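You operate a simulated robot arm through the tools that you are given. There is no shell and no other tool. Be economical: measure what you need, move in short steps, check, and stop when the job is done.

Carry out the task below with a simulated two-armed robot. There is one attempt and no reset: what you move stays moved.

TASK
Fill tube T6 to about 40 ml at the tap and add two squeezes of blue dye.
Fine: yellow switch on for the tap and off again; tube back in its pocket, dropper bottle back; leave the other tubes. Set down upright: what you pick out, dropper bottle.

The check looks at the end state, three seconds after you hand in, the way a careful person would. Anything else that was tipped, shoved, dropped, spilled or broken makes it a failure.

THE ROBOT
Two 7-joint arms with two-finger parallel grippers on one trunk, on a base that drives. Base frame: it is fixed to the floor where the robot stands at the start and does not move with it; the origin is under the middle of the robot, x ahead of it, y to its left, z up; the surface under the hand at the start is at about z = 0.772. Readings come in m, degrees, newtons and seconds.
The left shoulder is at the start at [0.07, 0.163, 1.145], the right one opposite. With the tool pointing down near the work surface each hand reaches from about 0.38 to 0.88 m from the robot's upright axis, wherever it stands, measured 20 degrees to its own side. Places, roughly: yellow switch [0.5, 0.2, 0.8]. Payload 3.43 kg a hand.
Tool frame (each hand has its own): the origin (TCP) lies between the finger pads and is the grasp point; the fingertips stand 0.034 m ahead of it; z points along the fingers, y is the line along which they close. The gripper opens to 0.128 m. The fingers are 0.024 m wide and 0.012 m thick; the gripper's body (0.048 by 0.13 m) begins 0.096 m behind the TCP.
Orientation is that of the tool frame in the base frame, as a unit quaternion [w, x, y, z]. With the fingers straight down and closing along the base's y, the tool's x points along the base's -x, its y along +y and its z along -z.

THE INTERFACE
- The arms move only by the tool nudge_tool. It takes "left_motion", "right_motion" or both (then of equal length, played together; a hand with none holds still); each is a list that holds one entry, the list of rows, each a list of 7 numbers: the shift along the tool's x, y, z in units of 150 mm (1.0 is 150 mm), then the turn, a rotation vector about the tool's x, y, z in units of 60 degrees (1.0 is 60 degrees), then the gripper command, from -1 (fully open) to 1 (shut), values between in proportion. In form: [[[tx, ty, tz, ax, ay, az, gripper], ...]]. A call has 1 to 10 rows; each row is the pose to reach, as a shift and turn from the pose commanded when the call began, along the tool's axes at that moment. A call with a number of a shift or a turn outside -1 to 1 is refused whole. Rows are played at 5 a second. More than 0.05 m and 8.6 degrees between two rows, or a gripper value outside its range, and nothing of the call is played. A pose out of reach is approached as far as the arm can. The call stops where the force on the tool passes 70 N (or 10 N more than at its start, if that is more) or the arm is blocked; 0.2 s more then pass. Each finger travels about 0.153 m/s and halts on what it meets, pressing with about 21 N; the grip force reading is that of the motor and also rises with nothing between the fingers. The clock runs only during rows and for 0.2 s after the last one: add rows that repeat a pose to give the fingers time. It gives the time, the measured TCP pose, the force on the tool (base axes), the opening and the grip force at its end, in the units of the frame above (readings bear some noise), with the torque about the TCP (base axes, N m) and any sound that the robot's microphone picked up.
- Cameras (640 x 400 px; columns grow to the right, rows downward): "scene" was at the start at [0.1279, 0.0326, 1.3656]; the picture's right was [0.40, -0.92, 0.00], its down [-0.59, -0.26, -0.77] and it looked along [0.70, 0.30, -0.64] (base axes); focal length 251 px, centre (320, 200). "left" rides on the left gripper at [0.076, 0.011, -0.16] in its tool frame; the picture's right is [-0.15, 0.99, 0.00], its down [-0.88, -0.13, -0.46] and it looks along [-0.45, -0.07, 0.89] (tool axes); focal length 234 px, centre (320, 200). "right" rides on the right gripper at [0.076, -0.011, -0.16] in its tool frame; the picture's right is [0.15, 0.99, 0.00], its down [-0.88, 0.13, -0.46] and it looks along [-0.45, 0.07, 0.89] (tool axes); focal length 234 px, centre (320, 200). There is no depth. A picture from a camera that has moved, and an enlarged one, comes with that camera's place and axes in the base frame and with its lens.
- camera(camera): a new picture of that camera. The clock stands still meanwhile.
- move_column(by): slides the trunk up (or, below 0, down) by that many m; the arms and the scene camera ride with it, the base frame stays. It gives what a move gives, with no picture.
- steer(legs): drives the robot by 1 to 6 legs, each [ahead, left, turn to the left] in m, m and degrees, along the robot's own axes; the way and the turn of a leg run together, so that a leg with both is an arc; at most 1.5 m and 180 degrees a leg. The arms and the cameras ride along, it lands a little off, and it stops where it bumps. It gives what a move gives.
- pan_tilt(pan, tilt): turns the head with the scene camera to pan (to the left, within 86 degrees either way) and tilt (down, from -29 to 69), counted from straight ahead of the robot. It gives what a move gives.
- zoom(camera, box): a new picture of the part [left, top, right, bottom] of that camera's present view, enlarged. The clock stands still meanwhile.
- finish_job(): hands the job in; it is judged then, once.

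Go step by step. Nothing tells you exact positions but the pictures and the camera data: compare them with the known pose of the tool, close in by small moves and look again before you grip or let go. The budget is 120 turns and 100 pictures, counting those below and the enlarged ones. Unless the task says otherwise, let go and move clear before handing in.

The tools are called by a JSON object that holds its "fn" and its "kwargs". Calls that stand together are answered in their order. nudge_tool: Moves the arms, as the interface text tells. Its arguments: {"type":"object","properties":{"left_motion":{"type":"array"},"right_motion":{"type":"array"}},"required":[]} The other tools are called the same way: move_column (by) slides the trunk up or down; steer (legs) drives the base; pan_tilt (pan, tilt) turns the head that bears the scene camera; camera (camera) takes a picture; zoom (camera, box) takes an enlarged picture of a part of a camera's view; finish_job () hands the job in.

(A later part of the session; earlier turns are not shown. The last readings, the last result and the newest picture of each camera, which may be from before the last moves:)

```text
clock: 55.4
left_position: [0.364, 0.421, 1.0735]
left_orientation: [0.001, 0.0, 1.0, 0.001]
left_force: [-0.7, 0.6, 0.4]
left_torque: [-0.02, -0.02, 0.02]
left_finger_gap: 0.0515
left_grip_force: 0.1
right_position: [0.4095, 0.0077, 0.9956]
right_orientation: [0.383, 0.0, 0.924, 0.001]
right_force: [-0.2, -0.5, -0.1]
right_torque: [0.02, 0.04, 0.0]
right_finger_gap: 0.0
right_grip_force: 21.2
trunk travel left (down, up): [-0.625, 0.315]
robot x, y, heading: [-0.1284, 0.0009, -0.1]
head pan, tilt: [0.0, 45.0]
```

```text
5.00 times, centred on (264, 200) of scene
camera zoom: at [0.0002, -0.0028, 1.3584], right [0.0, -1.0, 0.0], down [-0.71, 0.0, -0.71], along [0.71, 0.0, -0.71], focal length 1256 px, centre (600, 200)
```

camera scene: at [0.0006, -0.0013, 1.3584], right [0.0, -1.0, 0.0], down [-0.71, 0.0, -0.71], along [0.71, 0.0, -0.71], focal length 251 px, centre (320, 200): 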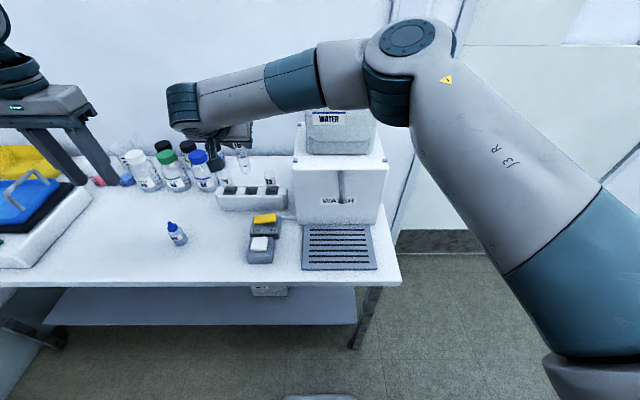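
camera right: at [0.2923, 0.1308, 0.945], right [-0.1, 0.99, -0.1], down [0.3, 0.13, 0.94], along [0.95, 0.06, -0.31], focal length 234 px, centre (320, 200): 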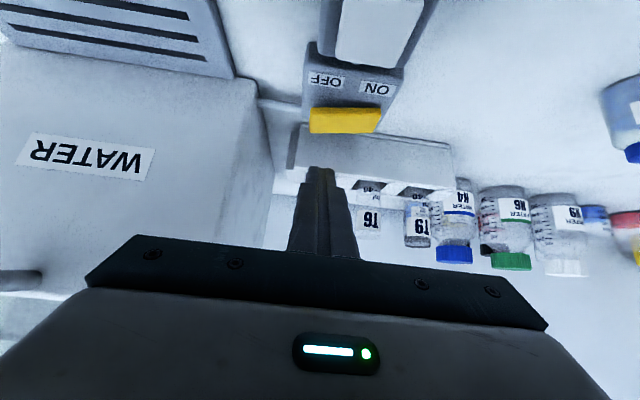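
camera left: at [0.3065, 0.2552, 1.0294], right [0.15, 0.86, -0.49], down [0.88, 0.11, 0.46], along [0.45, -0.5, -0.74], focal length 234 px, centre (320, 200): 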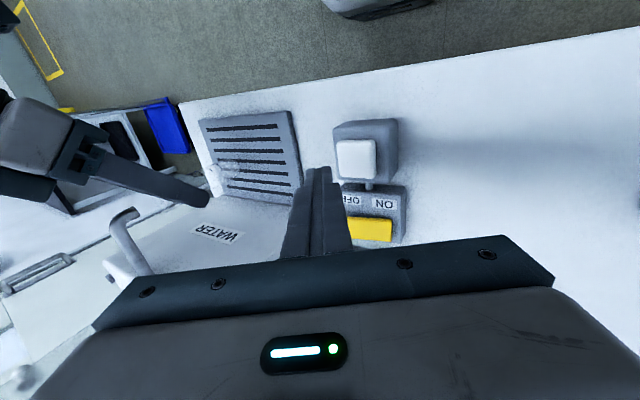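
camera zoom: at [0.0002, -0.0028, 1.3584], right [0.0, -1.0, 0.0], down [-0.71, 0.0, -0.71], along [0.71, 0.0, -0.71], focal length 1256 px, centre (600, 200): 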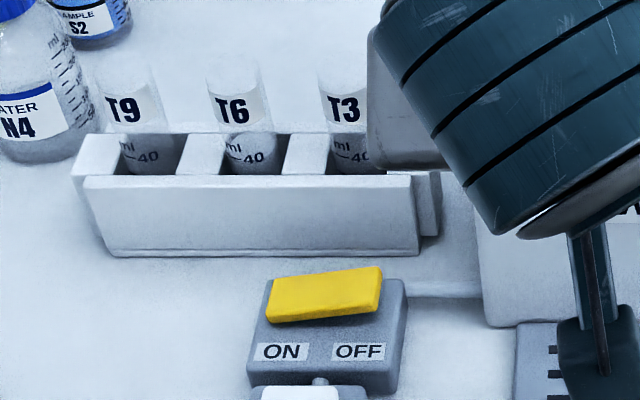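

The rocker is still ON, so that press was too shallow. I go back, a bit further toward the OFF end, and press deeper with a dwell.

{"fn": "nudge_tool", "kwargs": {"right_motion": [[[0.0, 0.2, 0.05, 0, 0, 0, 1], [0.0, 0.4, 0.15, 0, 0, 0, 1], [0.05, 0.6, 0.3, 0, 0, 0, 1], [0.1, 0.75, 0.45, 0, 0, 0, 1], [0.2, 0.86, 0.6, 0, 0, 0, 1], [0.292, 0.86, 0.751, 0, 0, 0, 1], [0.292, 0.86, 0.751, 0, 0, 0, 1]]]}}

{"fn": "nudge_tool", "kwargs": {"right_motion": [[[0.1, 0, 0.1, 0, 0, 0, 1], [0.16, 0, 0.16, 0, 0, 0, 1], [0.2, 0, 0.2, 0, 0, 0, 1], [0.22, 0, 0.22, 0, 0, 0, 1], [0.24, 0, 0.24, 0, 0, 0, 1], [0.255, 0, 0.255, 0, 0, 0, 1], [0.265, 0, 0.265, 0, 0, 0, 1], [0.265, 0, 0.265, 0, 0, 0, 1]]]}}

{"fn": "camera", "kwargs": {"camera": "right"}}

```text
clock: 57.0
left_position: [0.363, 0.4226, 1.0724]
left_orientation: [0.001, -0.001, 1.0, 0.0]
left_force: [-0.5, 0.3, 0.2]
left_torque: [0.01, -0.02, -0.02]
left_finger_gap: 0.051
left_grip_force: 0.1
right_position: [0.4595, 0.1366, 0.8863]
right_orientation: [0.383, 0.002, 0.924, -0.001]
right_force: [-0.7, -0.4, 0.6]
right_torque: [0.01, 0.01, -0.01]
right_finger_gap: 0.0
right_grip_force: 20.9
trunk travel left (down, up): [-0.625, 0.315]
robot x, y, heading: [-0.128, -0.0048, -0.1]
head pan, tilt: [0.0, 45.0]
```

```text
clock: 58.8
left_position: [0.3607, 0.4221, 1.0754]
left_orientation: [0.002, -0.001, 1.0, 0.001]
left_force: [0.2, 0.2, 0.2]
left_torque: [0.02, -0.06, -0.03]
left_finger_gap: 0.0513
left_grip_force: 0.1
right_position: [0.4606, 0.1358, 0.8345]
right_orientation: [0.387, 0.002, 0.922, 0.001]
right_force: [1.9, -2.5, 39.7]
right_torque: [0.32, -0.76, -0.09]
right_finger_gap: 0.0002
right_grip_force: 21.0
trunk travel left (down, up): [-0.625, 0.315]
robot x, y, heading: [-0.1324, 0.0009, -0.2]
head pan, tilt: [0.0, 45.0]
```

```text
34 pictures are left
camera right: at [0.293, 0.1239, 0.8929], right [-0.1, 0.99, -0.1], down [0.29, 0.13, 0.95], along [0.95, 0.06, -0.3], focal length 234 px, centre (320, 200)
```

right: 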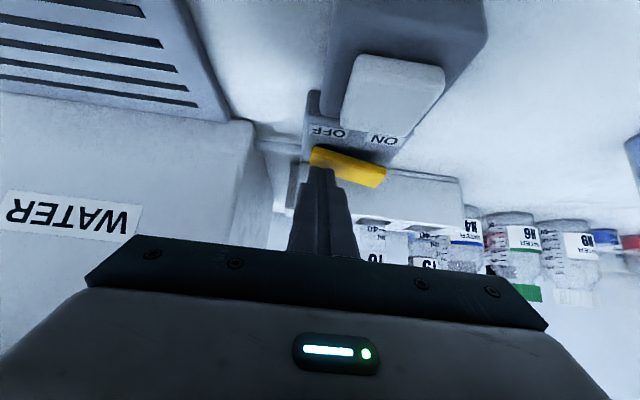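

The OFF side is now down, with about 40 N on the tip. I retract well clear and verify.

{"fn": "nudge_tool", "kwargs": {"right_motion": [[[-0.1, 0, -0.1, 0, 0, 0, 1], [-0.25, 0, -0.25, 0, 0, 0, 1], [-0.4, -0.1, -0.45, 0, 0, 0, 1], [-0.5, -0.3, -0.6, 0, 0, 0, 1], [-0.5, -0.5, -0.75, 0, 0, 0, 1], [-0.5, -0.7, -0.85, 0, 0, 0, 1], [-0.5, -0.9, -0.9, 0, 0, 0, 1]]]}}

{"fn": "nudge_tool", "kwargs": {"right_motion": [[[0.0, -0.2, -0.1, 0, 0, 0, 1], [0.0, -0.4, -0.2, 0, 0, 0, 1], [0, -0.6, -0.3, 0, 0, 0, 1], [0, -0.8, -0.4, 0, 0, 0, 1], [0, -1, -0.5, 0, 0, 0, 1]]]}}

{"fn": "zoom", "kwargs": {"camera": "scene", "box": [150, 140, 342, 260]}}

```text
clock: 60.4
left_position: [0.3644, 0.4201, 1.0739]
left_orientation: [0.0, 0.0, 1.0, 0.0]
left_force: [0.1, -0.6, 0.6]
left_torque: [0.02, -0.01, 0.0]
left_finger_gap: 0.0512
left_grip_force: 0.0
right_position: [0.4171, -0.0004, 0.9777]
right_orientation: [0.383, 0.002, 0.924, 0.001]
right_force: [-0.4, 0.9, 0.0]
right_torque: [0.0, -0.03, 0.02]
right_finger_gap: 0.0
right_grip_force: 21.3
trunk travel left (down, up): [-0.625, 0.315]
robot x, y, heading: [-0.1293, 0.0031, -0.0]
head pan, tilt: [0.0, 45.0]
```

```text
clock: 60.9
left_position: [0.3639, 0.4228, 1.0721]
left_orientation: [-0.001, 0.0, 1.0, 0.0]
left_force: [0.7, -0.1, 0.1]
left_torque: [0.0, -0.01, 0.0]
left_finger_gap: 0.0512
left_grip_force: 0.1
right_position: [0.4027, -0.0345, 0.9922]
right_orientation: [0.382, -0.004, 0.924, 0.011]
right_force: [-0.1, 1.1, -0.2]
right_torque: [-0.07, 0.03, -0.04]
right_finger_gap: 0.0
right_grip_force: 21.1
trunk travel left (down, up): [-0.625, 0.315]
robot x, y, heading: [-0.1298, -0.0007, 0.2]
head pan, tilt: [0.0, 45.0]
stopped in row 2 (right hand): the force on the tool passed its limit at 91 N (the readings are from after the stop); the commanded pose is now the measured one
```

```text
3.33 times, centred on (246, 200) of scene
camera zoom: at [0.002, -0.0003, 1.3583], right [0.0, -1.0, 0.0], down [-0.71, 0.0, -0.71], along [0.71, 0.0, -0.71], focal length 838 px, centre (567, 200)
```

zoom: 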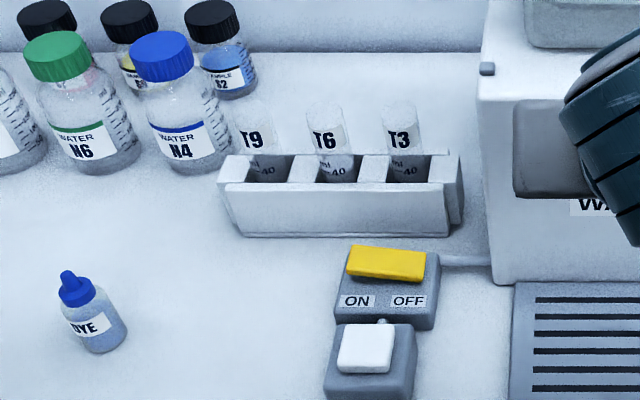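

OFF is confirmed, but the closed right fingers bumped the spout from the side on the way out. I back off straight toward the robot and check the tap.

{"fn": "nudge_tool", "kwargs": {"right_motion": [[[0.0, 0.05, 0, 0, 0, 0, 1], [0.12, 0.05, -0.12, 0, 0, 0, 1], [0.25, 0.05, -0.25, 0, 0, 0, 1], [0.38, 0.03, -0.38, 0, 0, 0, 1], [0.45, -0.1, -0.5, 0, 0, 0, 1], [0.45, -0.3, -0.6, 0, 0, 0, 1], [0.45, -0.5, -0.7, 0, 0, 0, 1], [0.4, -0.7, -0.8, 0, 0, 0, 1]]]}}

{"fn": "camera", "kwargs": {"camera": "scene"}}

```text
clock: 62.7
left_position: [0.3622, 0.4222, 1.0746]
left_orientation: [0.001, -0.001, 1.0, 0.0]
left_force: [0.3, -0.7, 0.3]
left_torque: [0.02, 0.0, 0.01]
left_finger_gap: 0.0512
left_grip_force: 0.0
right_position: [0.3611, -0.0763, 1.0593]
right_orientation: [0.381, -0.002, 0.925, 0.011]
right_force: [0.1, -0.3, -0.4]
right_torque: [0.05, -0.03, 0.01]
right_finger_gap: 0.0002
right_grip_force: 20.9
right hand out of reach, approached as far as the arm can: row 4, 5, 6, 7, 8
trunk travel left (down, up): [-0.625, 0.315]
robot x, y, heading: [-0.1329, 0.001, 0.2]
head pan, tilt: [0.0, 45.0]
```

```text
32 pictures are left
camera scene: at [-0.0002, -0.0027, 1.3584], right [0.0, -1.0, 0.0], down [-0.71, 0.0, -0.71], along [0.71, 0.0, -0.71], focal length 251 px, centre (320, 200)
```

scene: 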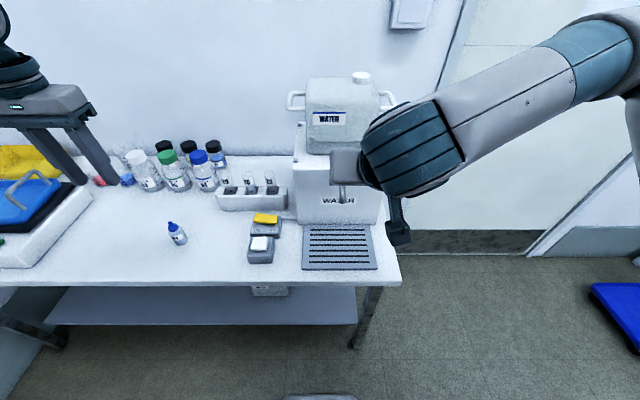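

The tap and tank look unmoved. Next I pitch the left hand so its fingers point forward and 30° below horizontal, to grasp the dye bottle at about (0.418, 0.39).

{"fn": "nudge_tool", "kwargs": {"left_motion": [[[0.04, -0.02, 0.08, 0, -0.125, 0, 0], [0.08, -0.05, 0.16, 0, -0.25, 0, -0.17], [0.12, -0.07, 0.25, 0, -0.375, 0, -0.17], [0.17, -0.1, 0.33, 0, -0.5, 0, -0.17], [0.21, -0.12, 0.42, 0, -0.625, 0, -0.17], [0.25, -0.15, 0.5, 0, -0.75, 0, -0.17], [0.29, -0.17, 0.58, 0, -0.875, 0, -0.17], [0.333, -0.2, 0.667, 0, -1.0, 0, -0.17], [0.333, -0.2, 0.667, 0, -1.0, 0, -0.17]]]}}

{"fn": "camera", "kwargs": {"camera": "left"}}

```text
clock: 64.7
left_position: [0.3645, 0.4507, 0.9542]
left_orientation: [0.501, 0.0, 0.865, 0.001]
left_force: [0.7, -0.2, 0.1]
left_torque: [0.01, -0.02, 0.04]
left_finger_gap: 0.0749
left_grip_force: 0.0
left hand out of reach, approached as far as the arm can: row 5, 6, 7, 8, 9
right_position: [0.3623, -0.0744, 1.0582]
right_orientation: [0.381, -0.003, 0.924, 0.011]
right_force: [0.3, 0.2, -0.2]
right_torque: [0.02, 0.02, -0.03]
right_finger_gap: 0.0002
right_grip_force: 21.2
trunk travel left (down, up): [-0.625, 0.315]
robot x, y, heading: [-0.1324, 0.0004, -0.1]
head pan, tilt: [0.0, 45.0]
```

```text
31 pictures are left
camera left: at [0.1875, 0.4607, 0.9676], right [0.07, 0.99, 0.13], down [0.04, -0.13, 0.99], along [1.0, -0.07, -0.05], focal length 234 px, centre (320, 200)
```

left: 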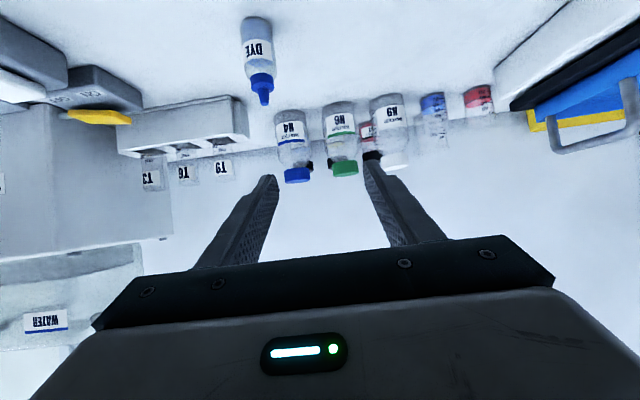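

Bottle is at about (0.42, 0.40), and the hand needs more room behind it. I drive the base back another 0.12 m.

{"fn": "steer", "kwargs": {"legs": [[-0.12, 0, 0]]}}

```text
clock: 66.0
left_position: [0.2446, 0.449, 0.9535]
left_orientation: [0.501, 0.0, 0.865, 0.001]
left_force: [-0.1, -0.1, 1.0]
left_torque: [0.0, -0.03, -0.02]
left_finger_gap: 0.0748
left_grip_force: 0.1
right_position: [0.2421, -0.0759, 1.0607]
right_orientation: [0.381, -0.002, 0.924, 0.011]
right_force: [-0.3, -0.6, -0.3]
right_torque: [-0.02, -0.03, -0.03]
right_finger_gap: 0.0
right_grip_force: 20.9
trunk travel left (down, up): [-0.625, 0.315]
robot x, y, heading: [-0.2484, 0.0002, 0.1]
head pan, tilt: [0.0, 45.0]
```

{"fn": "nudge_tool", "kwargs": {"left_motion": [[[0.04, -0.06, 0.14, 0, 0, 0, -0.17], [0.08, -0.12, 0.28, 0, 0, 0, -0.17], [0.12, -0.18, 0.42, 0, 0, 0, -0.17], [0.16, -0.24, 0.56, 0, 0, 0, -0.17], [0.2, -0.3, 0.7, 0, 0, 0, -0.17], [0.24, -0.327, 0.831, 0, 0, 0, -0.17], [0.24, -0.327, 0.831, 0, 0, 0, -0.17]]]}}

{"fn": "camera", "kwargs": {"camera": "left"}}

```text
clock: 67.6
left_position: [0.3334, 0.4005, 0.8623]
left_orientation: [0.501, -0.001, 0.866, 0.001]
left_force: [0.0, -0.6, 1.0]
left_torque: [-0.01, 0.01, -0.03]
left_finger_gap: 0.0749
left_grip_force: 0.1
right_position: [0.2417, -0.0763, 1.0596]
right_orientation: [0.381, -0.002, 0.924, 0.01]
right_force: [-0.5, -1.2, -0.6]
right_torque: [-0.03, 0.01, 0.02]
right_finger_gap: 0.0
right_grip_force: 21.2
trunk travel left (down, up): [-0.625, 0.315]
robot x, y, heading: [-0.2513, 0.0032, -0.2]
head pan, tilt: [0.0, 45.0]
```

```text
30 pictures are left
camera left: at [0.1573, 0.4122, 0.8739], right [0.08, 0.99, 0.13], down [0.04, -0.13, 0.99], along [1.0, -0.07, -0.05], focal length 234 px, centre (320, 200)
```

left: 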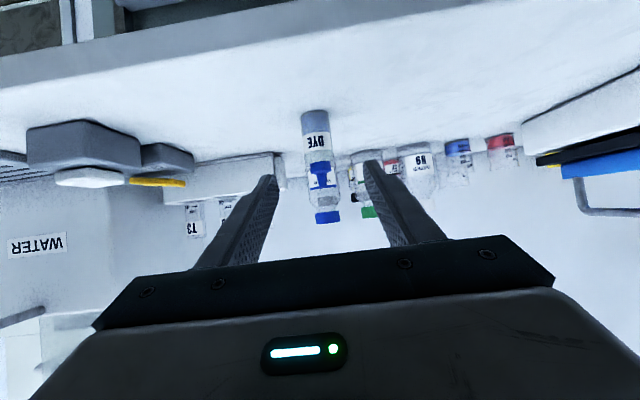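

{"fn": "zoom", "kwargs": {"camera": "left", "box": [264, 95, 376, 235]}}

```text
2.86 times, centred on (320, 165) of left
camera zoom: at [0.1573, 0.4122, 0.8739], right [0.08, 0.99, 0.13], down [0.04, -0.13, 0.99], along [1.0, -0.07, -0.05], focal length 669 px, centre (320, 300)
```

zoom: 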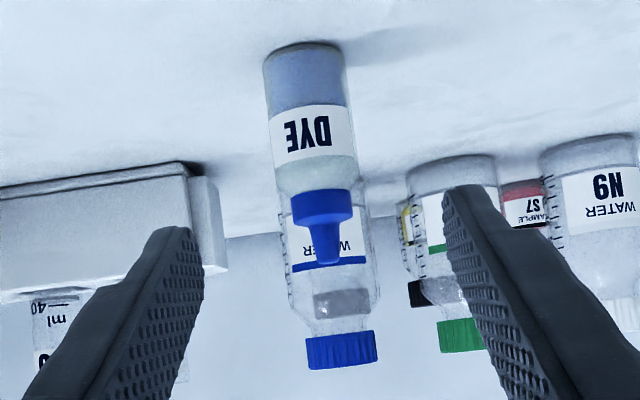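

The bottle is 32 mm wide with its body from the table up to about z 0.825, and my fingers straddle its line. I advance most of the way and check.

{"fn": "nudge_tool", "kwargs": {"left_motion": [[[0.04, -0.01, 0.12, 0, 0, 0, -0.17], [0.08, -0.01, 0.25, 0, 0, 0, -0.17], [0.081, -0.01, 0.38, 0, 0, 0, -0.17], [0.081, -0.01, 0.48, 0, 0, 0, -0.17], [0.081, -0.01, 0.48, 0, 0, 0, -0.17]]]}}

{"fn": "camera", "kwargs": {"camera": "left"}}

{"fn": "zoom", "kwargs": {"camera": "scene", "box": [130, 120, 290, 220]}}

```text
clock: 68.8
left_position: [0.3907, 0.3985, 0.8161]
left_orientation: [0.501, 0.001, 0.866, 0.0]
left_force: [-0.2, 0.3, -0.5]
left_torque: [0.01, 0.01, 0.01]
left_finger_gap: 0.0746
left_grip_force: 0.1
right_position: [0.2424, -0.0757, 1.0585]
right_orientation: [0.381, -0.002, 0.924, 0.01]
right_force: [0.2, 0.5, -1.0]
right_torque: [-0.02, -0.01, 0.0]
right_finger_gap: 0.0
right_grip_force: 20.9
trunk travel left (down, up): [-0.625, 0.315]
robot x, y, heading: [-0.2489, 0.0019, -0.1]
head pan, tilt: [0.0, 45.0]
```

```text
28 pictures are left
camera left: at [0.2148, 0.4098, 0.8282], right [0.08, 0.99, 0.13], down [0.04, -0.13, 0.99], along [1.0, -0.07, -0.05], focal length 234 px, centre (320, 200)
```

left: 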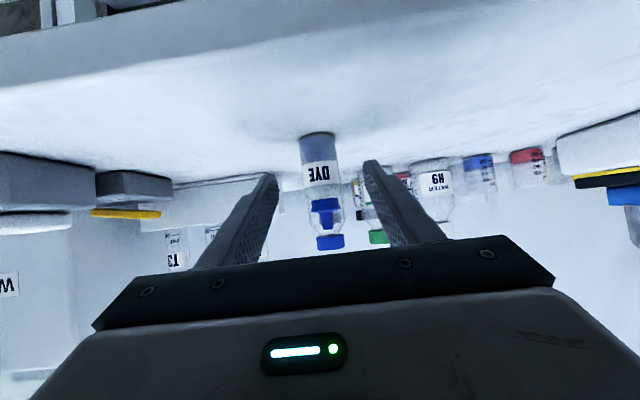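

```text
4.00 times, centred on (210, 170) of scene
camera zoom: at [-0.119, -0.0011, 1.3584], right [0.0, -1.0, 0.0], down [-0.71, 0.0, -0.71], along [0.71, 0.0, -0.71], focal length 1005 px, centre (760, 320)
```

zoom: 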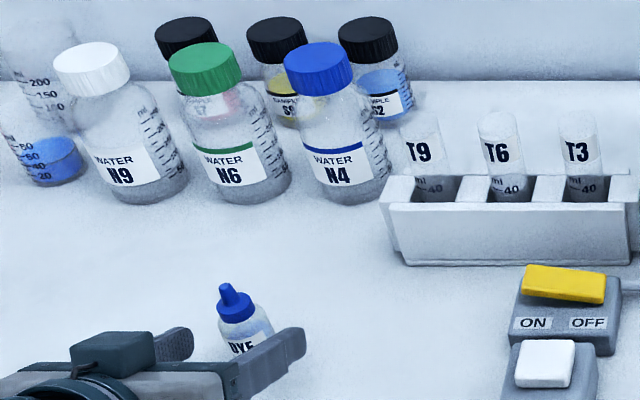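

Bottle is centred between the fingers. I advance 28 mm more and grip lightly, just to contact, so as not to squeeze yet.

{"fn": "nudge_tool", "kwargs": {"left_motion": [[[-0.005, 0.01, 0.06, 0, 0, 0, -0.17], [-0.009, 0.01, 0.13, 0, 0, 0, -0.17], [-0.009, 0.01, 0.19, 0, 0, 0, -0.17], [-0.009, 0.01, 0.19, 0, 0, 0, 0.2], [-0.009, 0.01, 0.19, 0, 0, 0, 0.4], [-0.009, 0.01, 0.19, 0, 0, 0, 0.45], [-0.009, 0.01, 0.19, 0, 0, 0, 0.45]]]}}

{"fn": "camera", "kwargs": {"camera": "left"}}

```text
clock: 70.4
left_position: [0.4172, 0.399, 0.8024]
left_orientation: [0.501, 0.001, 0.866, -0.001]
left_force: [-0.4, 0.0, 0.0]
left_torque: [-0.01, -0.01, -0.02]
left_finger_gap: 0.0354
left_grip_force: 0.0
right_position: [0.2426, -0.0755, 1.0587]
right_orientation: [0.381, -0.003, 0.925, 0.011]
right_force: [-0.7, 0.2, -0.5]
right_torque: [0.02, -0.01, -0.01]
right_finger_gap: 0.0
right_grip_force: 20.3
trunk travel left (down, up): [-0.625, 0.315]
robot x, y, heading: [-0.2483, 0.0022, -0.0]
head pan, tilt: [0.0, 45.0]
```

```text
26 pictures are left
camera left: at [0.2402, 0.4107, 0.815], right [0.08, 0.99, 0.13], down [0.04, -0.13, 0.99], along [1.0, -0.07, -0.05], focal length 234 px, centre (320, 200)
```

left: 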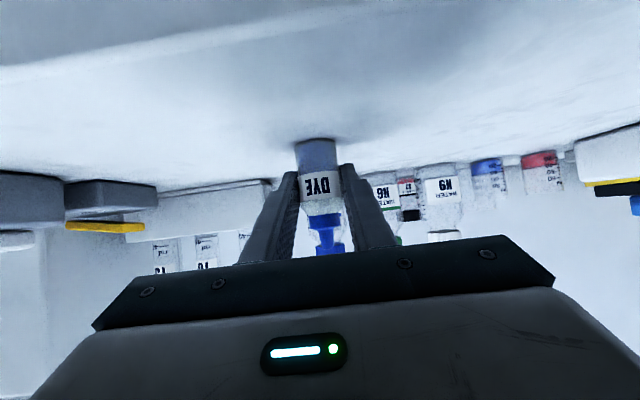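

{"fn": "nudge_tool", "kwargs": {"left_motion": [[[0, 0, 0, 0, 0, 0, 0.49], [0, 0, 0, 0, 0, 0, 0.52], [0, 0, 0, 0, 0, 0, 0.52], [0, 0, 0, 0, 0, 0, 0.52]]]}}

```text
clock: 71.4
left_position: [0.4171, 0.3995, 0.8022]
left_orientation: [0.5, 0.0, 0.866, 0.0]
left_force: [-0.1, -0.5, 1.0]
left_torque: [-0.02, -0.02, 0.02]
left_finger_gap: 0.0336
left_grip_force: 21.1
right_position: [0.2419, -0.076, 1.0585]
right_orientation: [0.381, -0.003, 0.924, 0.011]
right_force: [0.1, -0.2, -0.2]
right_torque: [-0.04, 0.01, -0.02]
right_finger_gap: 0.0001
right_grip_force: 20.8
trunk travel left (down, up): [-0.625, 0.315]
robot x, y, heading: [-0.252, -0.0007, -0.2]
head pan, tilt: [0.0, 45.0]
```

Contact at 33.6 mm. I lift the bottle straight up 12 cm.

{"fn": "nudge_tool", "kwargs": {"left_motion": [[[-0.1, 0, -0.058, 0, 0, 0, 0.52], [-0.2, 0, -0.115, 0, 0, 0, 0.52], [-0.32, 0, -0.185, 0, 0, 0, 0.52], [-0.45, 0, -0.26, 0, 0, 0, 0.52], [-0.58, 0, -0.335, 0, 0, 0, 0.52], [-0.693, 0, -0.4, 0, 0, 0, 0.52], [-0.8, 0, -0.462, 0, 0, 0, 0.52]]]}}

{"fn": "camera", "kwargs": {"camera": "left"}}

```text
clock: 73.0
left_position: [0.4154, 0.3995, 0.9398]
left_orientation: [0.5, 0.002, 0.866, -0.001]
left_force: [0.0, -0.2, 0.1]
left_torque: [0.02, -0.01, -0.01]
left_finger_gap: 0.0335
left_grip_force: 21.3
right_position: [0.2423, -0.0768, 1.0585]
right_orientation: [0.381, -0.002, 0.925, 0.011]
right_force: [-0.8, -0.2, -0.3]
right_torque: [0.03, 0.03, -0.01]
right_finger_gap: 0.0001
right_grip_force: 20.6
trunk travel left (down, up): [-0.625, 0.315]
robot x, y, heading: [-0.2481, 0.0025, -0.1]
head pan, tilt: [0.0, 45.0]
```

```text
25 pictures are left
camera left: at [0.2393, 0.4099, 0.9535], right [0.08, 0.99, 0.13], down [0.04, -0.13, 0.99], along [1.0, -0.07, -0.05], focal length 234 px, centre (320, 200)
```

left: 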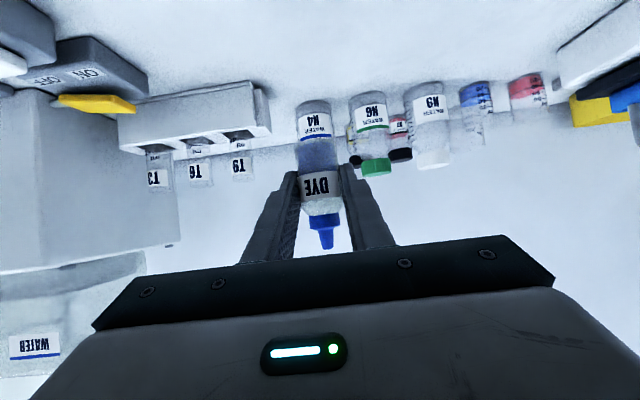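

The bottle is secure. Now I roll the hand about its finger axis to invert the bottle, 60° at a time.

{"fn": "nudge_tool", "kwargs": {"left_motion": [[[0, 0, 0, 0, 0, 0.125, 0.52], [0, 0, 0, 0, 0, 0.25, 0.52], [0, 0, 0, 0, 0, 0.375, 0.52], [0, 0, 0, 0, 0, 0.5, 0.52], [0, 0, 0, 0, 0, 0.625, 0.52], [0, 0, 0, 0, 0, 0.75, 0.52], [0, 0, 0, 0, 0, 0.875, 0.52], [0, 0, 0, 0, 0, 1.0, 0.52]]]}}

```text
clock: 74.8
left_position: [0.4148, 0.3988, 0.9419]
left_orientation: [0.434, 0.435, 0.749, 0.249]
left_force: [-0.5, -0.4, -0.2]
left_torque: [-0.01, -0.01, 0.05]
left_finger_gap: 0.0337
left_grip_force: 21.5
right_position: [0.243, -0.076, 1.059]
right_orientation: [0.381, -0.002, 0.925, 0.011]
right_force: [-0.3, -0.2, -0.2]
right_torque: [0.01, 0.01, 0.02]
right_finger_gap: 0.0
right_grip_force: 20.8
trunk travel left (down, up): [-0.625, 0.315]
robot x, y, heading: [-0.2482, 0.0016, -0.3]
head pan, tilt: [0.0, 45.0]
```

Roll works in this direction. I continue to 120°.

{"fn": "nudge_tool", "kwargs": {"left_motion": [[[0, 0, 0, 0, 0, 0.125, 0.52], [0, 0, 0, 0, 0, 0.25, 0.52], [0, 0, 0, 0, 0, 0.375, 0.52], [0, 0, 0, 0, 0, 0.5, 0.52], [0, 0, 0, 0, 0, 0.625, 0.52], [0, 0, 0, 0, 0, 0.75, 0.52], [0, 0, 0, 0, 0, 0.875, 0.52], [0, 0, 0, 0, 0, 1.0, 0.52]]]}}

{"fn": "camera", "kwargs": {"camera": "scene"}}

```text
clock: 76.6
left_position: [0.4417, 0.2596, 0.9384]
left_orientation: [0.244, 0.739, 0.456, 0.432]
left_force: [0.5, 0.2, -0.9]
left_torque: [0.01, 0.02, 0.02]
left_finger_gap: 0.0335
left_grip_force: 21.4
left hand out of reach, approached as far as the arm can: row 4, 5, 6, 7, 8
right_position: [0.2427, -0.0781, 1.0576]
right_orientation: [0.381, -0.002, 0.924, 0.012]
right_force: [1.5, 0.6, -0.2]
right_torque: [0.02, 0.0, 0.05]
right_finger_gap: 0.0002
right_grip_force: 21.0
trunk travel left (down, up): [-0.625, 0.315]
robot x, y, heading: [-0.2526, 0.0017, -0.0]
head pan, tilt: [0.0, 45.0]
```

```text
24 pictures are left
camera scene: at [-0.1179, -0.0033, 1.3583], right [0.0, -1.0, 0.0], down [-0.71, 0.0, -0.71], along [0.71, 0.0, -0.71], focal length 251 px, centre (320, 200)
```

scene: 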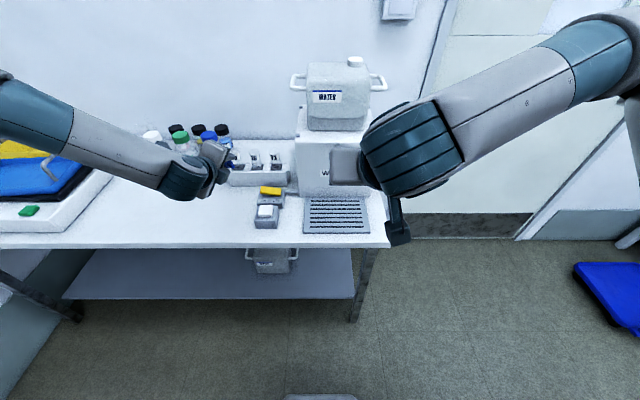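

The roll reached about 120° but the hand drifted right, still in clear air. The nozzle now points nearly horizontal, back and to the right. I combine a further pitch and roll to tip the nozzle down while rising slightly.

{"fn": "nudge_tool", "kwargs": {"left_motion": [[[0.03, 0.06, 0, -0.047, 0.08, 0.082, 0.52], [0.06, 0.12, 0, -0.095, 0.163, 0.165, 0.52], [0.09, 0.18, -0.01, -0.143, 0.245, 0.247, 0.52], [0.12, 0.24, -0.02, -0.19, 0.326, 0.329, 0.52], [0.15, 0.3, -0.025, -0.238, 0.408, 0.411, 0.52]]]}}

{"fn": "camera", "kwargs": {"camera": "scene"}}

```text
clock: 77.8
left_position: [0.4185, 0.1619, 0.9834]
left_orientation: [0.153, 0.658, 0.312, 0.668]
left_force: [-0.1, 0.8, -0.8]
left_torque: [-0.04, 0.01, 0.02]
left_finger_gap: 0.0336
left_grip_force: 21.4
left hand out of reach, approached as far as the arm can: row 1, 2, 3, 4, 5
right_position: [0.2434, -0.077, 1.0583]
right_orientation: [0.382, -0.002, 0.924, 0.011]
right_force: [0.1, 0.2, 0.6]
right_torque: [-0.04, 0.01, 0.01]
right_finger_gap: 0.0
right_grip_force: 20.9
trunk travel left (down, up): [-0.625, 0.315]
robot x, y, heading: [-0.249, 0.0029, 0.2]
head pan, tilt: [0.0, 45.0]
```

```text
23 pictures are left
camera scene: at [-0.1185, -0.002, 1.3584], right [0.0, -1.0, 0.0], down [-0.71, 0.0, -0.71], along [0.71, 0.0, -0.71], focal length 251 px, centre (320, 200)
```

scene: 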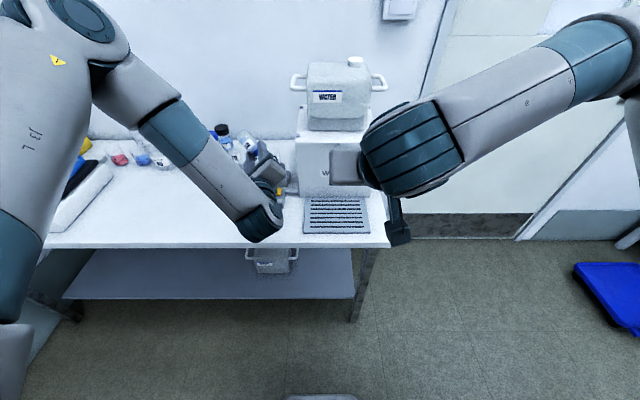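

This roll direction drags the arm to the right, so the wrist is at its limit. I undo it and will roll the other way.

{"fn": "nudge_tool", "kwargs": {"left_motion": [[[0.1, -0.14, 0.067, 0.048, -0.082, -0.082, 0.52], [0.2, -0.29, 0.133, 0.095, -0.163, -0.164, 0.52], [0.3, -0.43, 0.2, 0.143, -0.245, -0.247, 0.52], [0.4, -0.58, 0.267, 0.19, -0.326, -0.329, 0.52], [0.509, -0.72, 0.334, 0.238, -0.408, -0.411, 0.52]]]}}

```text
clock: 79.0
left_position: [0.4358, 0.2916, 0.9659]
left_orientation: [0.272, 0.716, 0.486, 0.422]
left_force: [0.3, 0.0, -0.9]
left_torque: [0.0, 0.02, 0.0]
left_finger_gap: 0.0333
left_grip_force: 21.4
left hand out of reach, approached as far as the arm can: row 1, 2, 3, 4, 5
right_position: [0.2431, -0.075, 1.0581]
right_orientation: [0.38, -0.002, 0.925, 0.01]
right_force: [1.1, -0.5, 0.0]
right_torque: [-0.02, -0.02, -0.01]
right_finger_gap: 0.0
right_grip_force: 21.0
trunk travel left (down, up): [-0.625, 0.315]
robot x, y, heading: [-0.2515, 0.0001, -0.3]
head pan, tilt: [0.0, 45.0]
```

{"fn": "nudge_tool", "kwargs": {"left_motion": [[[0.08, -0.04, -0.01, 0, 0, -0.125, 0.52], [0.16, -0.08, -0.025, 0, 0, -0.25, 0.52], [0.24, -0.126, -0.037, 0, 0, -0.375, 0.52], [0.32, -0.168, -0.05, 0, 0, -0.5, 0.52], [0.4, -0.21, -0.062, 0, 0, -0.625, 0.52], [0.48, -0.25, -0.075, 0, 0, -0.75, 0.52], [0.56, -0.295, -0.087, 0, 0, -0.875, 0.52], [0.644, -0.337, -0.1, 0, 0, -1.0, 0.52]]]}}

{"fn": "nudge_tool", "kwargs": {"left_motion": [[[0, 0, 0, 0, 0, -0.125, 0.52], [0, 0, 0, 0, 0, -0.25, 0.52], [0, 0, 0, 0, 0, -0.375, 0.52], [0, 0, 0, 0, 0, -0.5, 0.52], [0, 0, 0, 0, 0, -0.625, 0.52], [0, 0, 0, 0, 0, -0.75, 0.52], [0, 0, 0, 0, 0, -0.875, 0.52], [0, 0, 0, 0, 0, -1.0, 0.52]]]}}

{"fn": "nudge_tool", "kwargs": {"left_motion": [[[0, 0, 0, 0, 0, -0.125, 0.52], [0, 0, 0, 0, 0, -0.25, 0.52], [0, 0, 0, 0, 0, -0.375, 0.52], [0, 0, 0, 0, 0, -0.5, 0.52], [0, 0, 0, 0, 0, -0.625, 0.52], [0, 0, 0, 0, 0, -0.75, 0.52], [0, 0, 0, 0, 0, -0.875, 0.52], [0, 0, 0, 0, 0, -1.0, 0.52]]]}}

```text
clock: 80.8
left_position: [0.4152, 0.3998, 0.9659]
left_orientation: [0.446, 0.378, 0.778, 0.231]
left_force: [-0.2, -0.2, -0.1]
left_torque: [0.02, -0.02, 0.01]
left_finger_gap: 0.0333
left_grip_force: 20.5
right_position: [0.2418, -0.075, 1.0591]
right_orientation: [0.381, -0.002, 0.925, 0.01]
right_force: [-0.2, 0.5, 0.4]
right_torque: [0.0, 0.01, -0.01]
right_finger_gap: 0.0
right_grip_force: 21.0
trunk travel left (down, up): [-0.625, 0.315]
robot x, y, heading: [-0.2515, 0.0013, 0.2]
head pan, tilt: [0.0, 45.0]
```

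```text
clock: 82.6
left_position: [0.4188, 0.4008, 0.967]
left_orientation: [0.501, -0.061, 0.863, -0.024]
left_force: [0.9, -0.9, 0.5]
left_torque: [-0.03, 0.04, -0.01]
left_finger_gap: 0.0333
left_grip_force: 21.1
right_position: [0.2426, -0.0755, 1.0602]
right_orientation: [0.381, -0.003, 0.924, 0.011]
right_force: [-0.4, -0.8, 0.1]
right_torque: [-0.01, 0.03, -0.03]
right_finger_gap: 0.0003
right_grip_force: 20.8
trunk travel left (down, up): [-0.625, 0.315]
robot x, y, heading: [-0.2498, -0.0002, -0.1]
head pan, tilt: [0.0, 45.0]
```

```text
clock: 84.4
left_position: [0.4179, 0.4006, 0.9666]
left_orientation: [0.422, -0.485, 0.717, -0.271]
left_force: [-0.2, 0.2, -0.7]
left_torque: [0.03, 0.02, -0.01]
left_finger_gap: 0.0332
left_grip_force: 21.2
right_position: [0.2428, -0.0767, 1.0584]
right_orientation: [0.381, -0.002, 0.925, 0.01]
right_force: [0.7, 1.4, 0.6]
right_torque: [-0.01, 0.0, -0.02]
right_finger_gap: 0.0002
right_grip_force: 21.0
trunk travel left (down, up): [-0.625, 0.315]
robot x, y, heading: [-0.2496, 0.0001, -0.2]
head pan, tilt: [0.0, 45.0]
```

Rolling the other way holds position well (now at about -68°). I continue.

{"fn": "nudge_tool", "kwargs": {"left_motion": [[[0, 0, 0, 0, 0, -0.125, 0.52], [0, 0, 0, 0, 0, -0.25, 0.52], [0, 0, 0, 0, 0, -0.375, 0.52], [0, 0, 0, 0, 0, -0.5, 0.52], [0, 0, 0, 0, 0, -0.625, 0.52], [0, 0, 0, 0, 0, -0.75, 0.52], [0, 0, 0, 0, 0, -0.875, 0.52], [0, 0, 0, 0, 0, -1.0, 0.52]]]}}

```text
clock: 86.2
left_position: [0.4173, 0.3989, 0.967]
left_orientation: [-0.231, 0.778, -0.377, 0.446]
left_force: [0.6, -0.5, -0.6]
left_torque: [-0.01, 0.03, 0.01]
left_finger_gap: 0.0333
left_grip_force: 20.9
right_position: [0.2428, -0.0752, 1.0576]
right_orientation: [0.381, -0.003, 0.924, 0.011]
right_force: [-1.6, -0.2, 0.1]
right_torque: [-0.03, -0.03, 0.02]
right_finger_gap: 0.0001
right_grip_force: 21.3
trunk travel left (down, up): [-0.625, 0.315]
robot x, y, heading: [-0.2516, 0.0022, 0.1]
head pan, tilt: [0.0, 45.0]
```

Now I tip the nozzle further down by 37° here, then move toward T6 at height.

{"fn": "nudge_tool", "kwargs": {"left_motion": [[[0, 0, 0, 0.0445, 0.088, -0.077, 0.52], [0, 0, 0, 0.089, 0.176, -0.154, 0.52], [0, 0, 0, 0.1335, 0.264, -0.231, 0.52], [0, 0, 0, 0.178, 0.3515, -0.3075, 0.52], [0, 0, 0, 0.2225, 0.44, -0.384, 0.52], [0, 0, 0, 0.2225, 0.44, -0.384, 0.52]]]}}

{"fn": "camera", "kwargs": {"camera": "left"}}

```text
clock: 87.6
left_position: [0.4172, 0.4002, 0.9675]
left_orientation: [-0.134, 0.683, -0.206, 0.688]
left_force: [0.6, 0.3, -0.1]
left_torque: [0.0, 0.0, -0.01]
left_finger_gap: 0.0334
left_grip_force: 21.3
right_position: [0.2425, -0.0762, 1.0594]
right_orientation: [0.381, -0.002, 0.925, 0.01]
right_force: [-0.3, 0.2, -0.2]
right_torque: [0.0, 0.03, 0.01]
right_finger_gap: 0.0
right_grip_force: 20.1
trunk travel left (down, up): [-0.625, 0.315]
robot x, y, heading: [-0.2512, 0.0022, -0.1]
head pan, tilt: [0.0, 45.0]
```

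```text
22 pictures are left
camera left: at [0.2551, 0.3718, 1.0308], right [-0.09, -0.8, -0.59], down [-0.41, 0.57, -0.71], along [0.91, 0.18, -0.38], focal length 234 px, centre (320, 200)
```

left: 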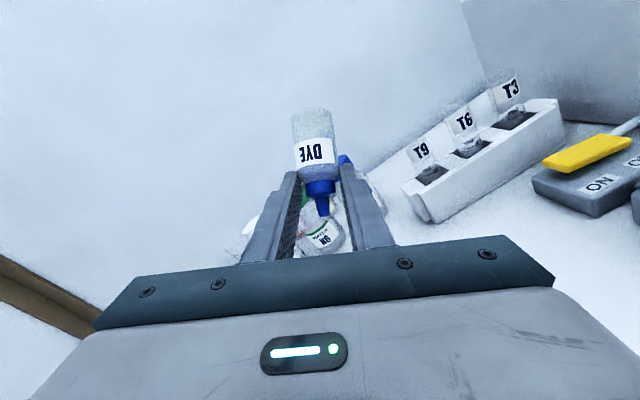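

The bottle is secure and tipped about 49° down, and T6 is visible. I move to above T6 at z ≈ 1.03 in two stages.

{"fn": "nudge_tool", "kwargs": {"left_motion": [[[0.11, 0.06, 0.1, 0, 0, 0, 0.52], [0.22, 0.12, 0.2, 0, 0, 0, 0.52], [0.33, 0.18, 0.3, 0, 0, 0, 0.52], [0.44, 0.24, 0.4, 0, 0, 0, 0.52], [0.55, 0.3, 0.5, 0, 0, 0, 0.52], [0.648, 0.347, 0.59, 0, 0, 0, 0.52]]]}}

{"fn": "nudge_tool", "kwargs": {"left_motion": [[[0.05, 0.08, 0.11, 0, 0, 0, 0.52], [0.1, 0.166, 0.22, 0, 0, 0, 0.52], [0.147, 0.25, 0.33, 0, 0, 0, 0.52], [0.195, 0.33, 0.44, 0, 0, 0, 0.52], [0.244, 0.415, 0.55, 0, 0, 0, 0.52], [0.293, 0.498, 0.655, 0, 0, 0, 0.52], [0.293, 0.498, 0.655, 0, 0, 0, 0.52]]]}}

```text
clock: 89.0
left_position: [0.4968, 0.3003, 1.0276]
left_orientation: [-0.133, 0.684, -0.208, 0.687]
left_force: [-0.7, 0.1, -0.7]
left_torque: [0.01, 0.01, 0.01]
left_finger_gap: 0.0333
left_grip_force: 20.9
right_position: [0.2427, -0.0759, 1.0586]
right_orientation: [0.381, -0.001, 0.924, 0.011]
right_force: [-0.5, -0.6, 0.3]
right_torque: [-0.03, 0.01, 0.03]
right_finger_gap: 0.0002
right_grip_force: 21.2
trunk travel left (down, up): [-0.625, 0.315]
robot x, y, heading: [-0.2464, 0.0021, 0.0]
head pan, tilt: [0.0, 45.0]
```

```text
clock: 90.8
left_position: [0.5885, 0.2702, 1.021]
left_orientation: [-0.178, 0.679, -0.216, 0.679]
left_force: [-0.3, -0.3, -1.1]
left_torque: [0.01, -0.01, 0.02]
left_finger_gap: 0.0332
left_grip_force: 20.8
left hand out of reach, approached as far as the arm can: row 5, 6, 7
right_position: [0.2424, -0.0765, 1.059]
right_orientation: [0.381, -0.001, 0.924, 0.011]
right_force: [-0.8, -0.3, -0.4]
right_torque: [-0.01, 0.0, 0.01]
right_finger_gap: 0.0001
right_grip_force: 20.8
trunk travel left (down, up): [-0.625, 0.315]
robot x, y, heading: [-0.2517, 0.0046, -0.1]
head pan, tilt: [0.0, 45.0]
stopped in row 7 (left hand): the arm was blocked; the commanded pose is now the measured one
```

The arm reaches its limit at y 0.27, but the base can sidestep. I ease the hand back a little and drive right about 0.12 m.

{"fn": "nudge_tool", "kwargs": {"left_motion": [[[-0.05, -0.1, -0.1, 0, 0, 0, 0.52], [-0.1, -0.2, -0.2, 0, 0, 0, 0.52], [-0.1, -0.25, -0.25, 0, 0, 0, 0.52]]]}}

{"fn": "steer", "kwargs": {"legs": [[0, -0.13, 0]]}}

{"fn": "camera", "kwargs": {"camera": "left"}}

```text
clock: 91.6
left_position: [0.5534, 0.3085, 1.0265]
left_orientation: [-0.175, 0.679, -0.215, 0.68]
left_force: [-0.1, -0.3, 0.4]
left_torque: [0.04, -0.01, -0.01]
left_finger_gap: 0.0335
left_grip_force: 20.8
right_position: [0.2421, -0.0756, 1.0588]
right_orientation: [0.381, -0.002, 0.924, 0.011]
right_force: [0.5, 1.0, 0.6]
right_torque: [0.01, 0.06, -0.02]
right_finger_gap: 0.0002
right_grip_force: 20.1
trunk travel left (down, up): [-0.625, 0.315]
robot x, y, heading: [-0.2482, 0.0008, -0.1]
head pan, tilt: [0.0, 45.0]
```

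```text
clock: 92.8
left_position: [0.5513, 0.18, 1.0247]
left_orientation: [-0.176, 0.679, -0.216, 0.68]
left_force: [0.8, 0.5, -0.6]
left_torque: [0.02, 0.02, 0.05]
left_finger_gap: 0.0332
left_grip_force: 20.7
right_position: [0.2427, -0.2041, 1.0584]
right_orientation: [0.381, -0.001, 0.924, 0.01]
right_force: [0.5, -0.6, -0.5]
right_torque: [0.02, -0.01, 0.0]
right_finger_gap: 0.0001
right_grip_force: 21.0
trunk travel left (down, up): [-0.625, 0.315]
robot x, y, heading: [-0.2481, -0.128, -0.2]
head pan, tilt: [0.0, 45.0]
```

```text
21 pictures are left
camera left: at [0.3914, 0.1384, 1.0853], right [-0.05, -0.76, -0.65], down [-0.43, 0.6, -0.67], along [0.9, 0.25, -0.36], focal length 234 px, centre (320, 200)
```

left: 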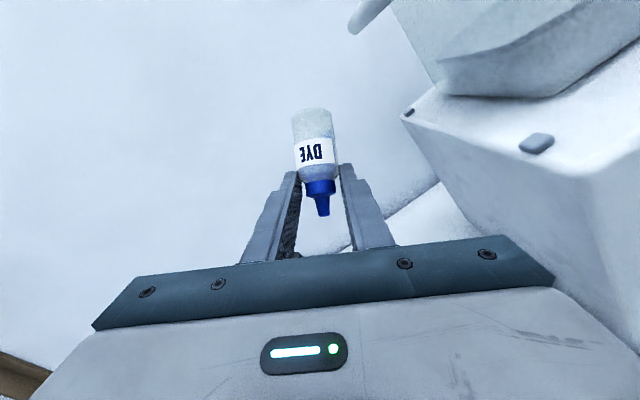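

With the base shifted, I finish tipping the nozzle (about 76° down) and centre the bottle over T6, still high.

{"fn": "nudge_tool", "kwargs": {"left_motion": [[[-0.024, -0.04, 0.052, 0.0485, 0.079, -0.084, 0.52], [-0.048, -0.08, 0.105, 0.097, 0.158, -0.168, 0.52], [-0.073, -0.12, 0.157, 0.1455, 0.238, -0.252, 0.52], [-0.097, -0.159, 0.21, 0.194, 0.317, -0.336, 0.52], [-0.097, -0.159, 0.21, 0.194, 0.317, -0.336, 0.52]]]}}

{"fn": "pan_tilt", "kwargs": {"pan": 15, "tilt": 35}}

{"fn": "camera", "kwargs": {"camera": "left"}}

{"fn": "camera", "kwargs": {"camera": "scene"}}

```text
clock: 94.0
left_position: [0.5855, 0.2066, 1.0256]
left_orientation: [-0.083, 0.564, -0.051, 0.82]
left_force: [-0.5, -0.3, -0.4]
left_torque: [-0.03, 0.02, 0.03]
left_finger_gap: 0.0332
left_grip_force: 20.4
right_position: [0.242, -0.2057, 1.0594]
right_orientation: [0.381, -0.002, 0.924, 0.011]
right_force: [-0.3, -0.8, 0.1]
right_torque: [0.01, 0.02, 0.0]
right_finger_gap: 0.0
right_grip_force: 21.6
trunk travel left (down, up): [-0.625, 0.315]
robot x, y, heading: [-0.2488, -0.1283, -0.2]
head pan, tilt: [0.0, 45.0]
```

```text
clock: 94.8
left_position: [0.5849, 0.2057, 1.0265]
left_orientation: [-0.083, 0.564, -0.051, 0.82]
left_force: [-0.4, 0.0, 0.1]
left_torque: [0.04, 0.0, 0.0]
left_finger_gap: 0.0332
left_grip_force: 21.0
right_position: [0.2435, -0.2034, 1.0588]
right_orientation: [0.381, -0.001, 0.924, 0.01]
right_force: [0.2, 0.2, 0.7]
right_torque: [0.0, 0.02, -0.01]
right_finger_gap: 0.0
right_grip_force: 21.4
trunk travel left (down, up): [-0.625, 0.315]
robot x, y, heading: [-0.2503, -0.1283, 0.0]
head pan, tilt: [15.0, 35.0]
```

```text
20 pictures are left
camera left: at [0.4103, 0.1785, 1.035], right [0.13, -0.94, -0.31], down [-0.13, 0.29, -0.95], along [0.98, 0.16, -0.08], focal length 234 px, centre (320, 200)
```

left: 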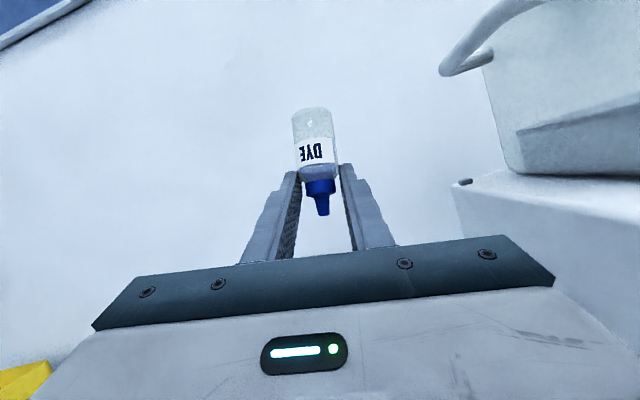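

```text
19 pictures are left
camera scene: at [-0.1151, -0.1069, 1.3731], right [0.26, -0.97, 0.0], down [-0.56, -0.15, -0.82], along [0.79, 0.21, -0.57], focal length 251 px, centre (320, 200)
```

scene: 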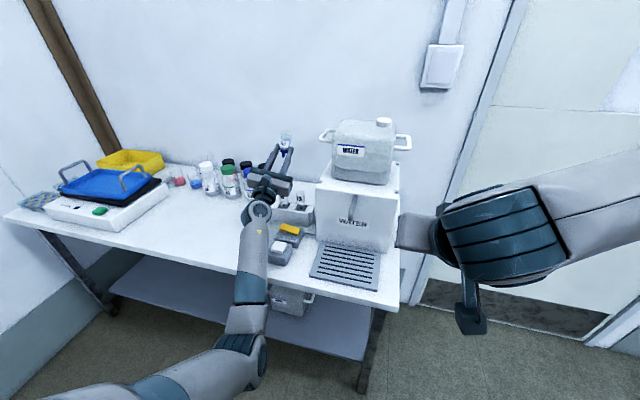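

The nozzle tip is at about (0.592, 0.209, 1.009). I shift it back over T6 and come down 5 cm, watching for contact because the forearm is low.

{"fn": "nudge_tool", "kwargs": {"left_motion": [[[-0.06, 0.004, -0.06, 0, 0, 0, 0.52], [-0.13, 0.009, -0.11, 0, 0, 0, 0.52], [-0.2, 0.014, -0.17, 0, 0, 0, 0.52], [-0.273, 0.018, -0.225, 0, 0, 0, 0.52], [-0.273, 0.018, -0.225, 0, 0, 0, 0.52]]]}}

{"fn": "camera", "kwargs": {"camera": "left"}}

{"fn": "zoom", "kwargs": {"camera": "scene", "box": [200, 110, 400, 310]}}

```text
clock: 96.0
left_position: [0.5684, 0.2101, 0.9754]
left_orientation: [-0.084, 0.564, -0.051, 0.82]
left_force: [0.1, -0.5, -1.1]
left_torque: [0.01, 0.01, 0.04]
left_finger_gap: 0.0334
left_grip_force: 21.3
right_position: [0.2422, -0.204, 1.0595]
right_orientation: [0.38, -0.003, 0.925, 0.012]
right_force: [-0.6, -0.5, 0.1]
right_torque: [-0.02, -0.02, -0.02]
right_finger_gap: 0.0
right_grip_force: 20.4
trunk travel left (down, up): [-0.625, 0.315]
robot x, y, heading: [-0.2466, -0.1295, -0.2]
head pan, tilt: [15.0, 35.0]
```

```text
18 pictures are left
camera left: at [0.3942, 0.1829, 0.9844], right [0.13, -0.94, -0.31], down [-0.13, 0.29, -0.95], along [0.98, 0.16, -0.08], focal length 234 px, centre (320, 200)
```

left: 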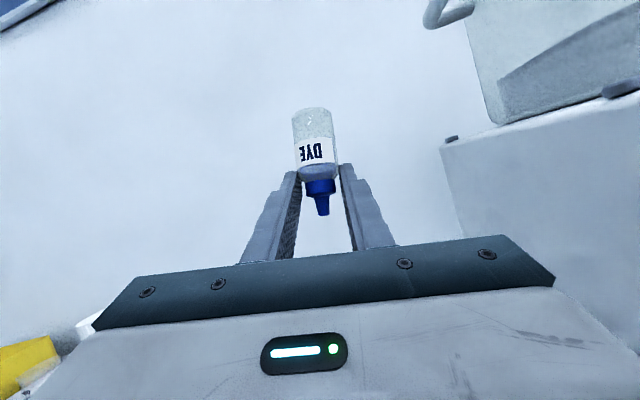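

```text
2.00 times, centred on (300, 210) of scene
camera zoom: at [-0.1151, -0.1072, 1.3732], right [0.26, -0.97, 0.0], down [-0.55, -0.15, -0.82], along [0.79, 0.21, -0.57], focal length 502 px, centre (360, 180)
```

zoom: 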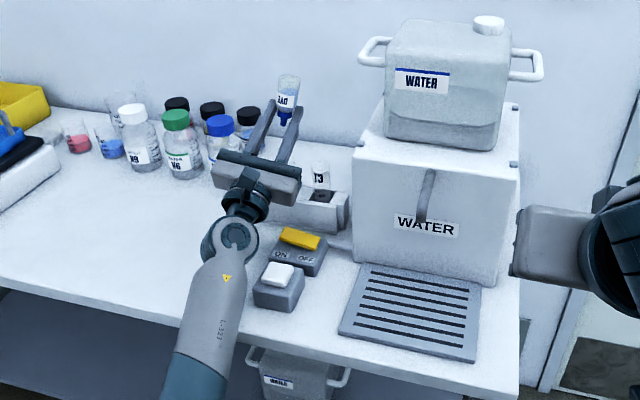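

The nozzle is about 6 cm above T6's mouth and nearly centred at (0.574, 0.212). I come down another 3 cm.

{"fn": "nudge_tool", "kwargs": {"left_motion": [[[-0.06, 0.013, -0.03, 0, 0, 0, 0.52], [-0.12, 0.027, -0.06, 0, 0, 0, 0.52], [-0.175, 0.041, -0.091, 0, 0, 0, 0.52], [-0.175, 0.041, -0.091, 0, 0, 0, 0.52]]]}}

{"fn": "zoom", "kwargs": {"camera": "scene", "box": [240, 120, 400, 220]}}

```text
clock: 97.0
left_position: [0.5649, 0.2098, 0.9445]
left_orientation: [-0.085, 0.564, -0.05, 0.82]
left_force: [0.0, -0.3, -0.1]
left_torque: [0.0, 0.03, 0.0]
left_finger_gap: 0.0334
left_grip_force: 21.4
right_position: [0.2423, -0.2043, 1.0585]
right_orientation: [0.381, -0.002, 0.924, 0.011]
right_force: [0.9, 0.7, 0.7]
right_torque: [0.0, 0.01, -0.01]
right_finger_gap: 0.0001
right_grip_force: 20.5
trunk travel left (down, up): [-0.625, 0.315]
robot x, y, heading: [-0.2528, -0.126, -0.2]
head pan, tilt: [15.0, 35.0]
```

```text
4.00 times, centred on (320, 170) of scene
camera zoom: at [-0.1151, -0.1071, 1.3732], right [0.26, -0.97, 0.0], down [-0.55, -0.15, -0.82], along [0.79, 0.21, -0.57], focal length 1005 px, centre (320, 320)
```

zoom: 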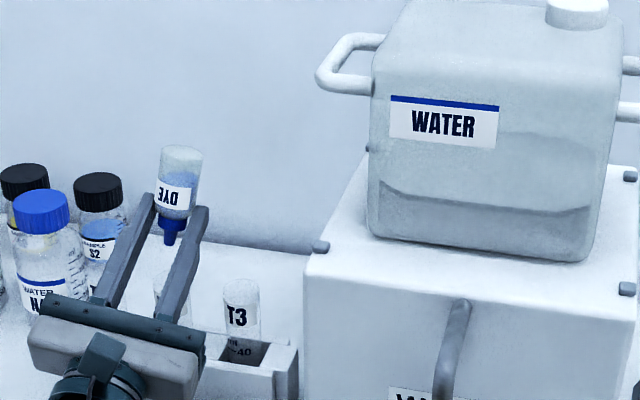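

The nozzle lines up over T6's mouth. I try one squeeze: close fully briefly, then relax to the holding command.

{"fn": "nudge_tool", "kwargs": {"left_motion": [[[0, 0, 0, 0, 0, 0, 0.7], [0, 0, 0, 0, 0, 0, 1], [0, 0, 0, 0, 0, 0, 1], [0, 0, 0, 0, 0, 0, 1], [0, 0, 0, 0, 0, 0, 0.52], [0, 0, 0, 0, 0, 0, 0.52]]]}}

{"fn": "zoom", "kwargs": {"camera": "scene", "box": [250, 140, 330, 220]}}

```text
clock: 98.4
left_position: [0.5649, 0.2091, 0.9452]
left_orientation: [-0.084, 0.564, -0.05, 0.82]
left_force: [0.2, 0.2, 0.5]
left_torque: [0.02, 0.05, 0.0]
left_finger_gap: 0.0336
left_grip_force: 20.8
right_position: [0.2427, -0.204, 1.06]
right_orientation: [0.381, -0.002, 0.924, 0.011]
right_force: [-0.1, 0.3, 0.3]
right_torque: [0.02, -0.01, -0.02]
right_finger_gap: 0.0
right_grip_force: 21.3
trunk travel left (down, up): [-0.625, 0.315]
robot x, y, heading: [-0.2465, -0.1294, -0.0]
head pan, tilt: [15.0, 35.0]
```

```text
5.00 times, centred on (290, 180) of scene
camera zoom: at [-0.1151, -0.1068, 1.3732], right [0.26, -0.97, 0.0], down [-0.55, -0.15, -0.82], along [0.79, 0.21, -0.57], focal length 1256 px, centre (470, 300)
```

zoom: 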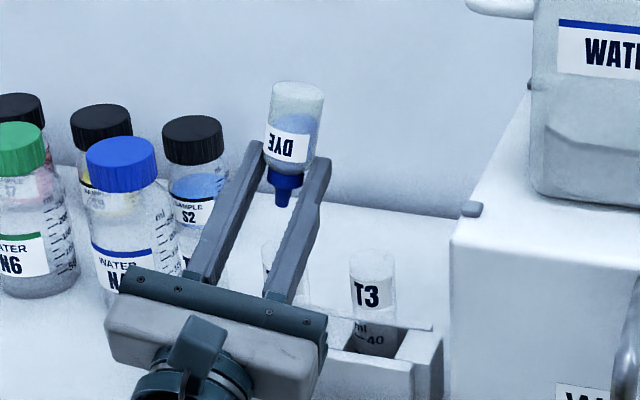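

I check T6 with the right camera, which should have a clear line to the rack.

{"fn": "zoom", "kwargs": {"camera": "right", "box": [430, 120, 550, 220]}}

```text
4.00 times, centred on (490, 170) of right
camera zoom: at [0.0762, -0.2198, 1.1186], right [-0.11, 0.99, -0.09], down [0.3, 0.12, 0.95], along [0.95, 0.08, -0.31], focal length 937 px, centre (-360, 320)
```

zoom: 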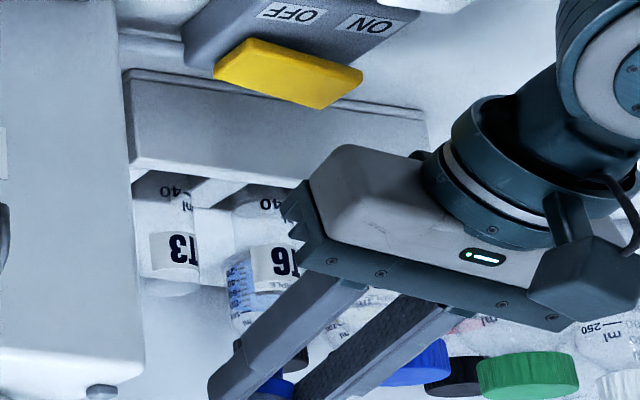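

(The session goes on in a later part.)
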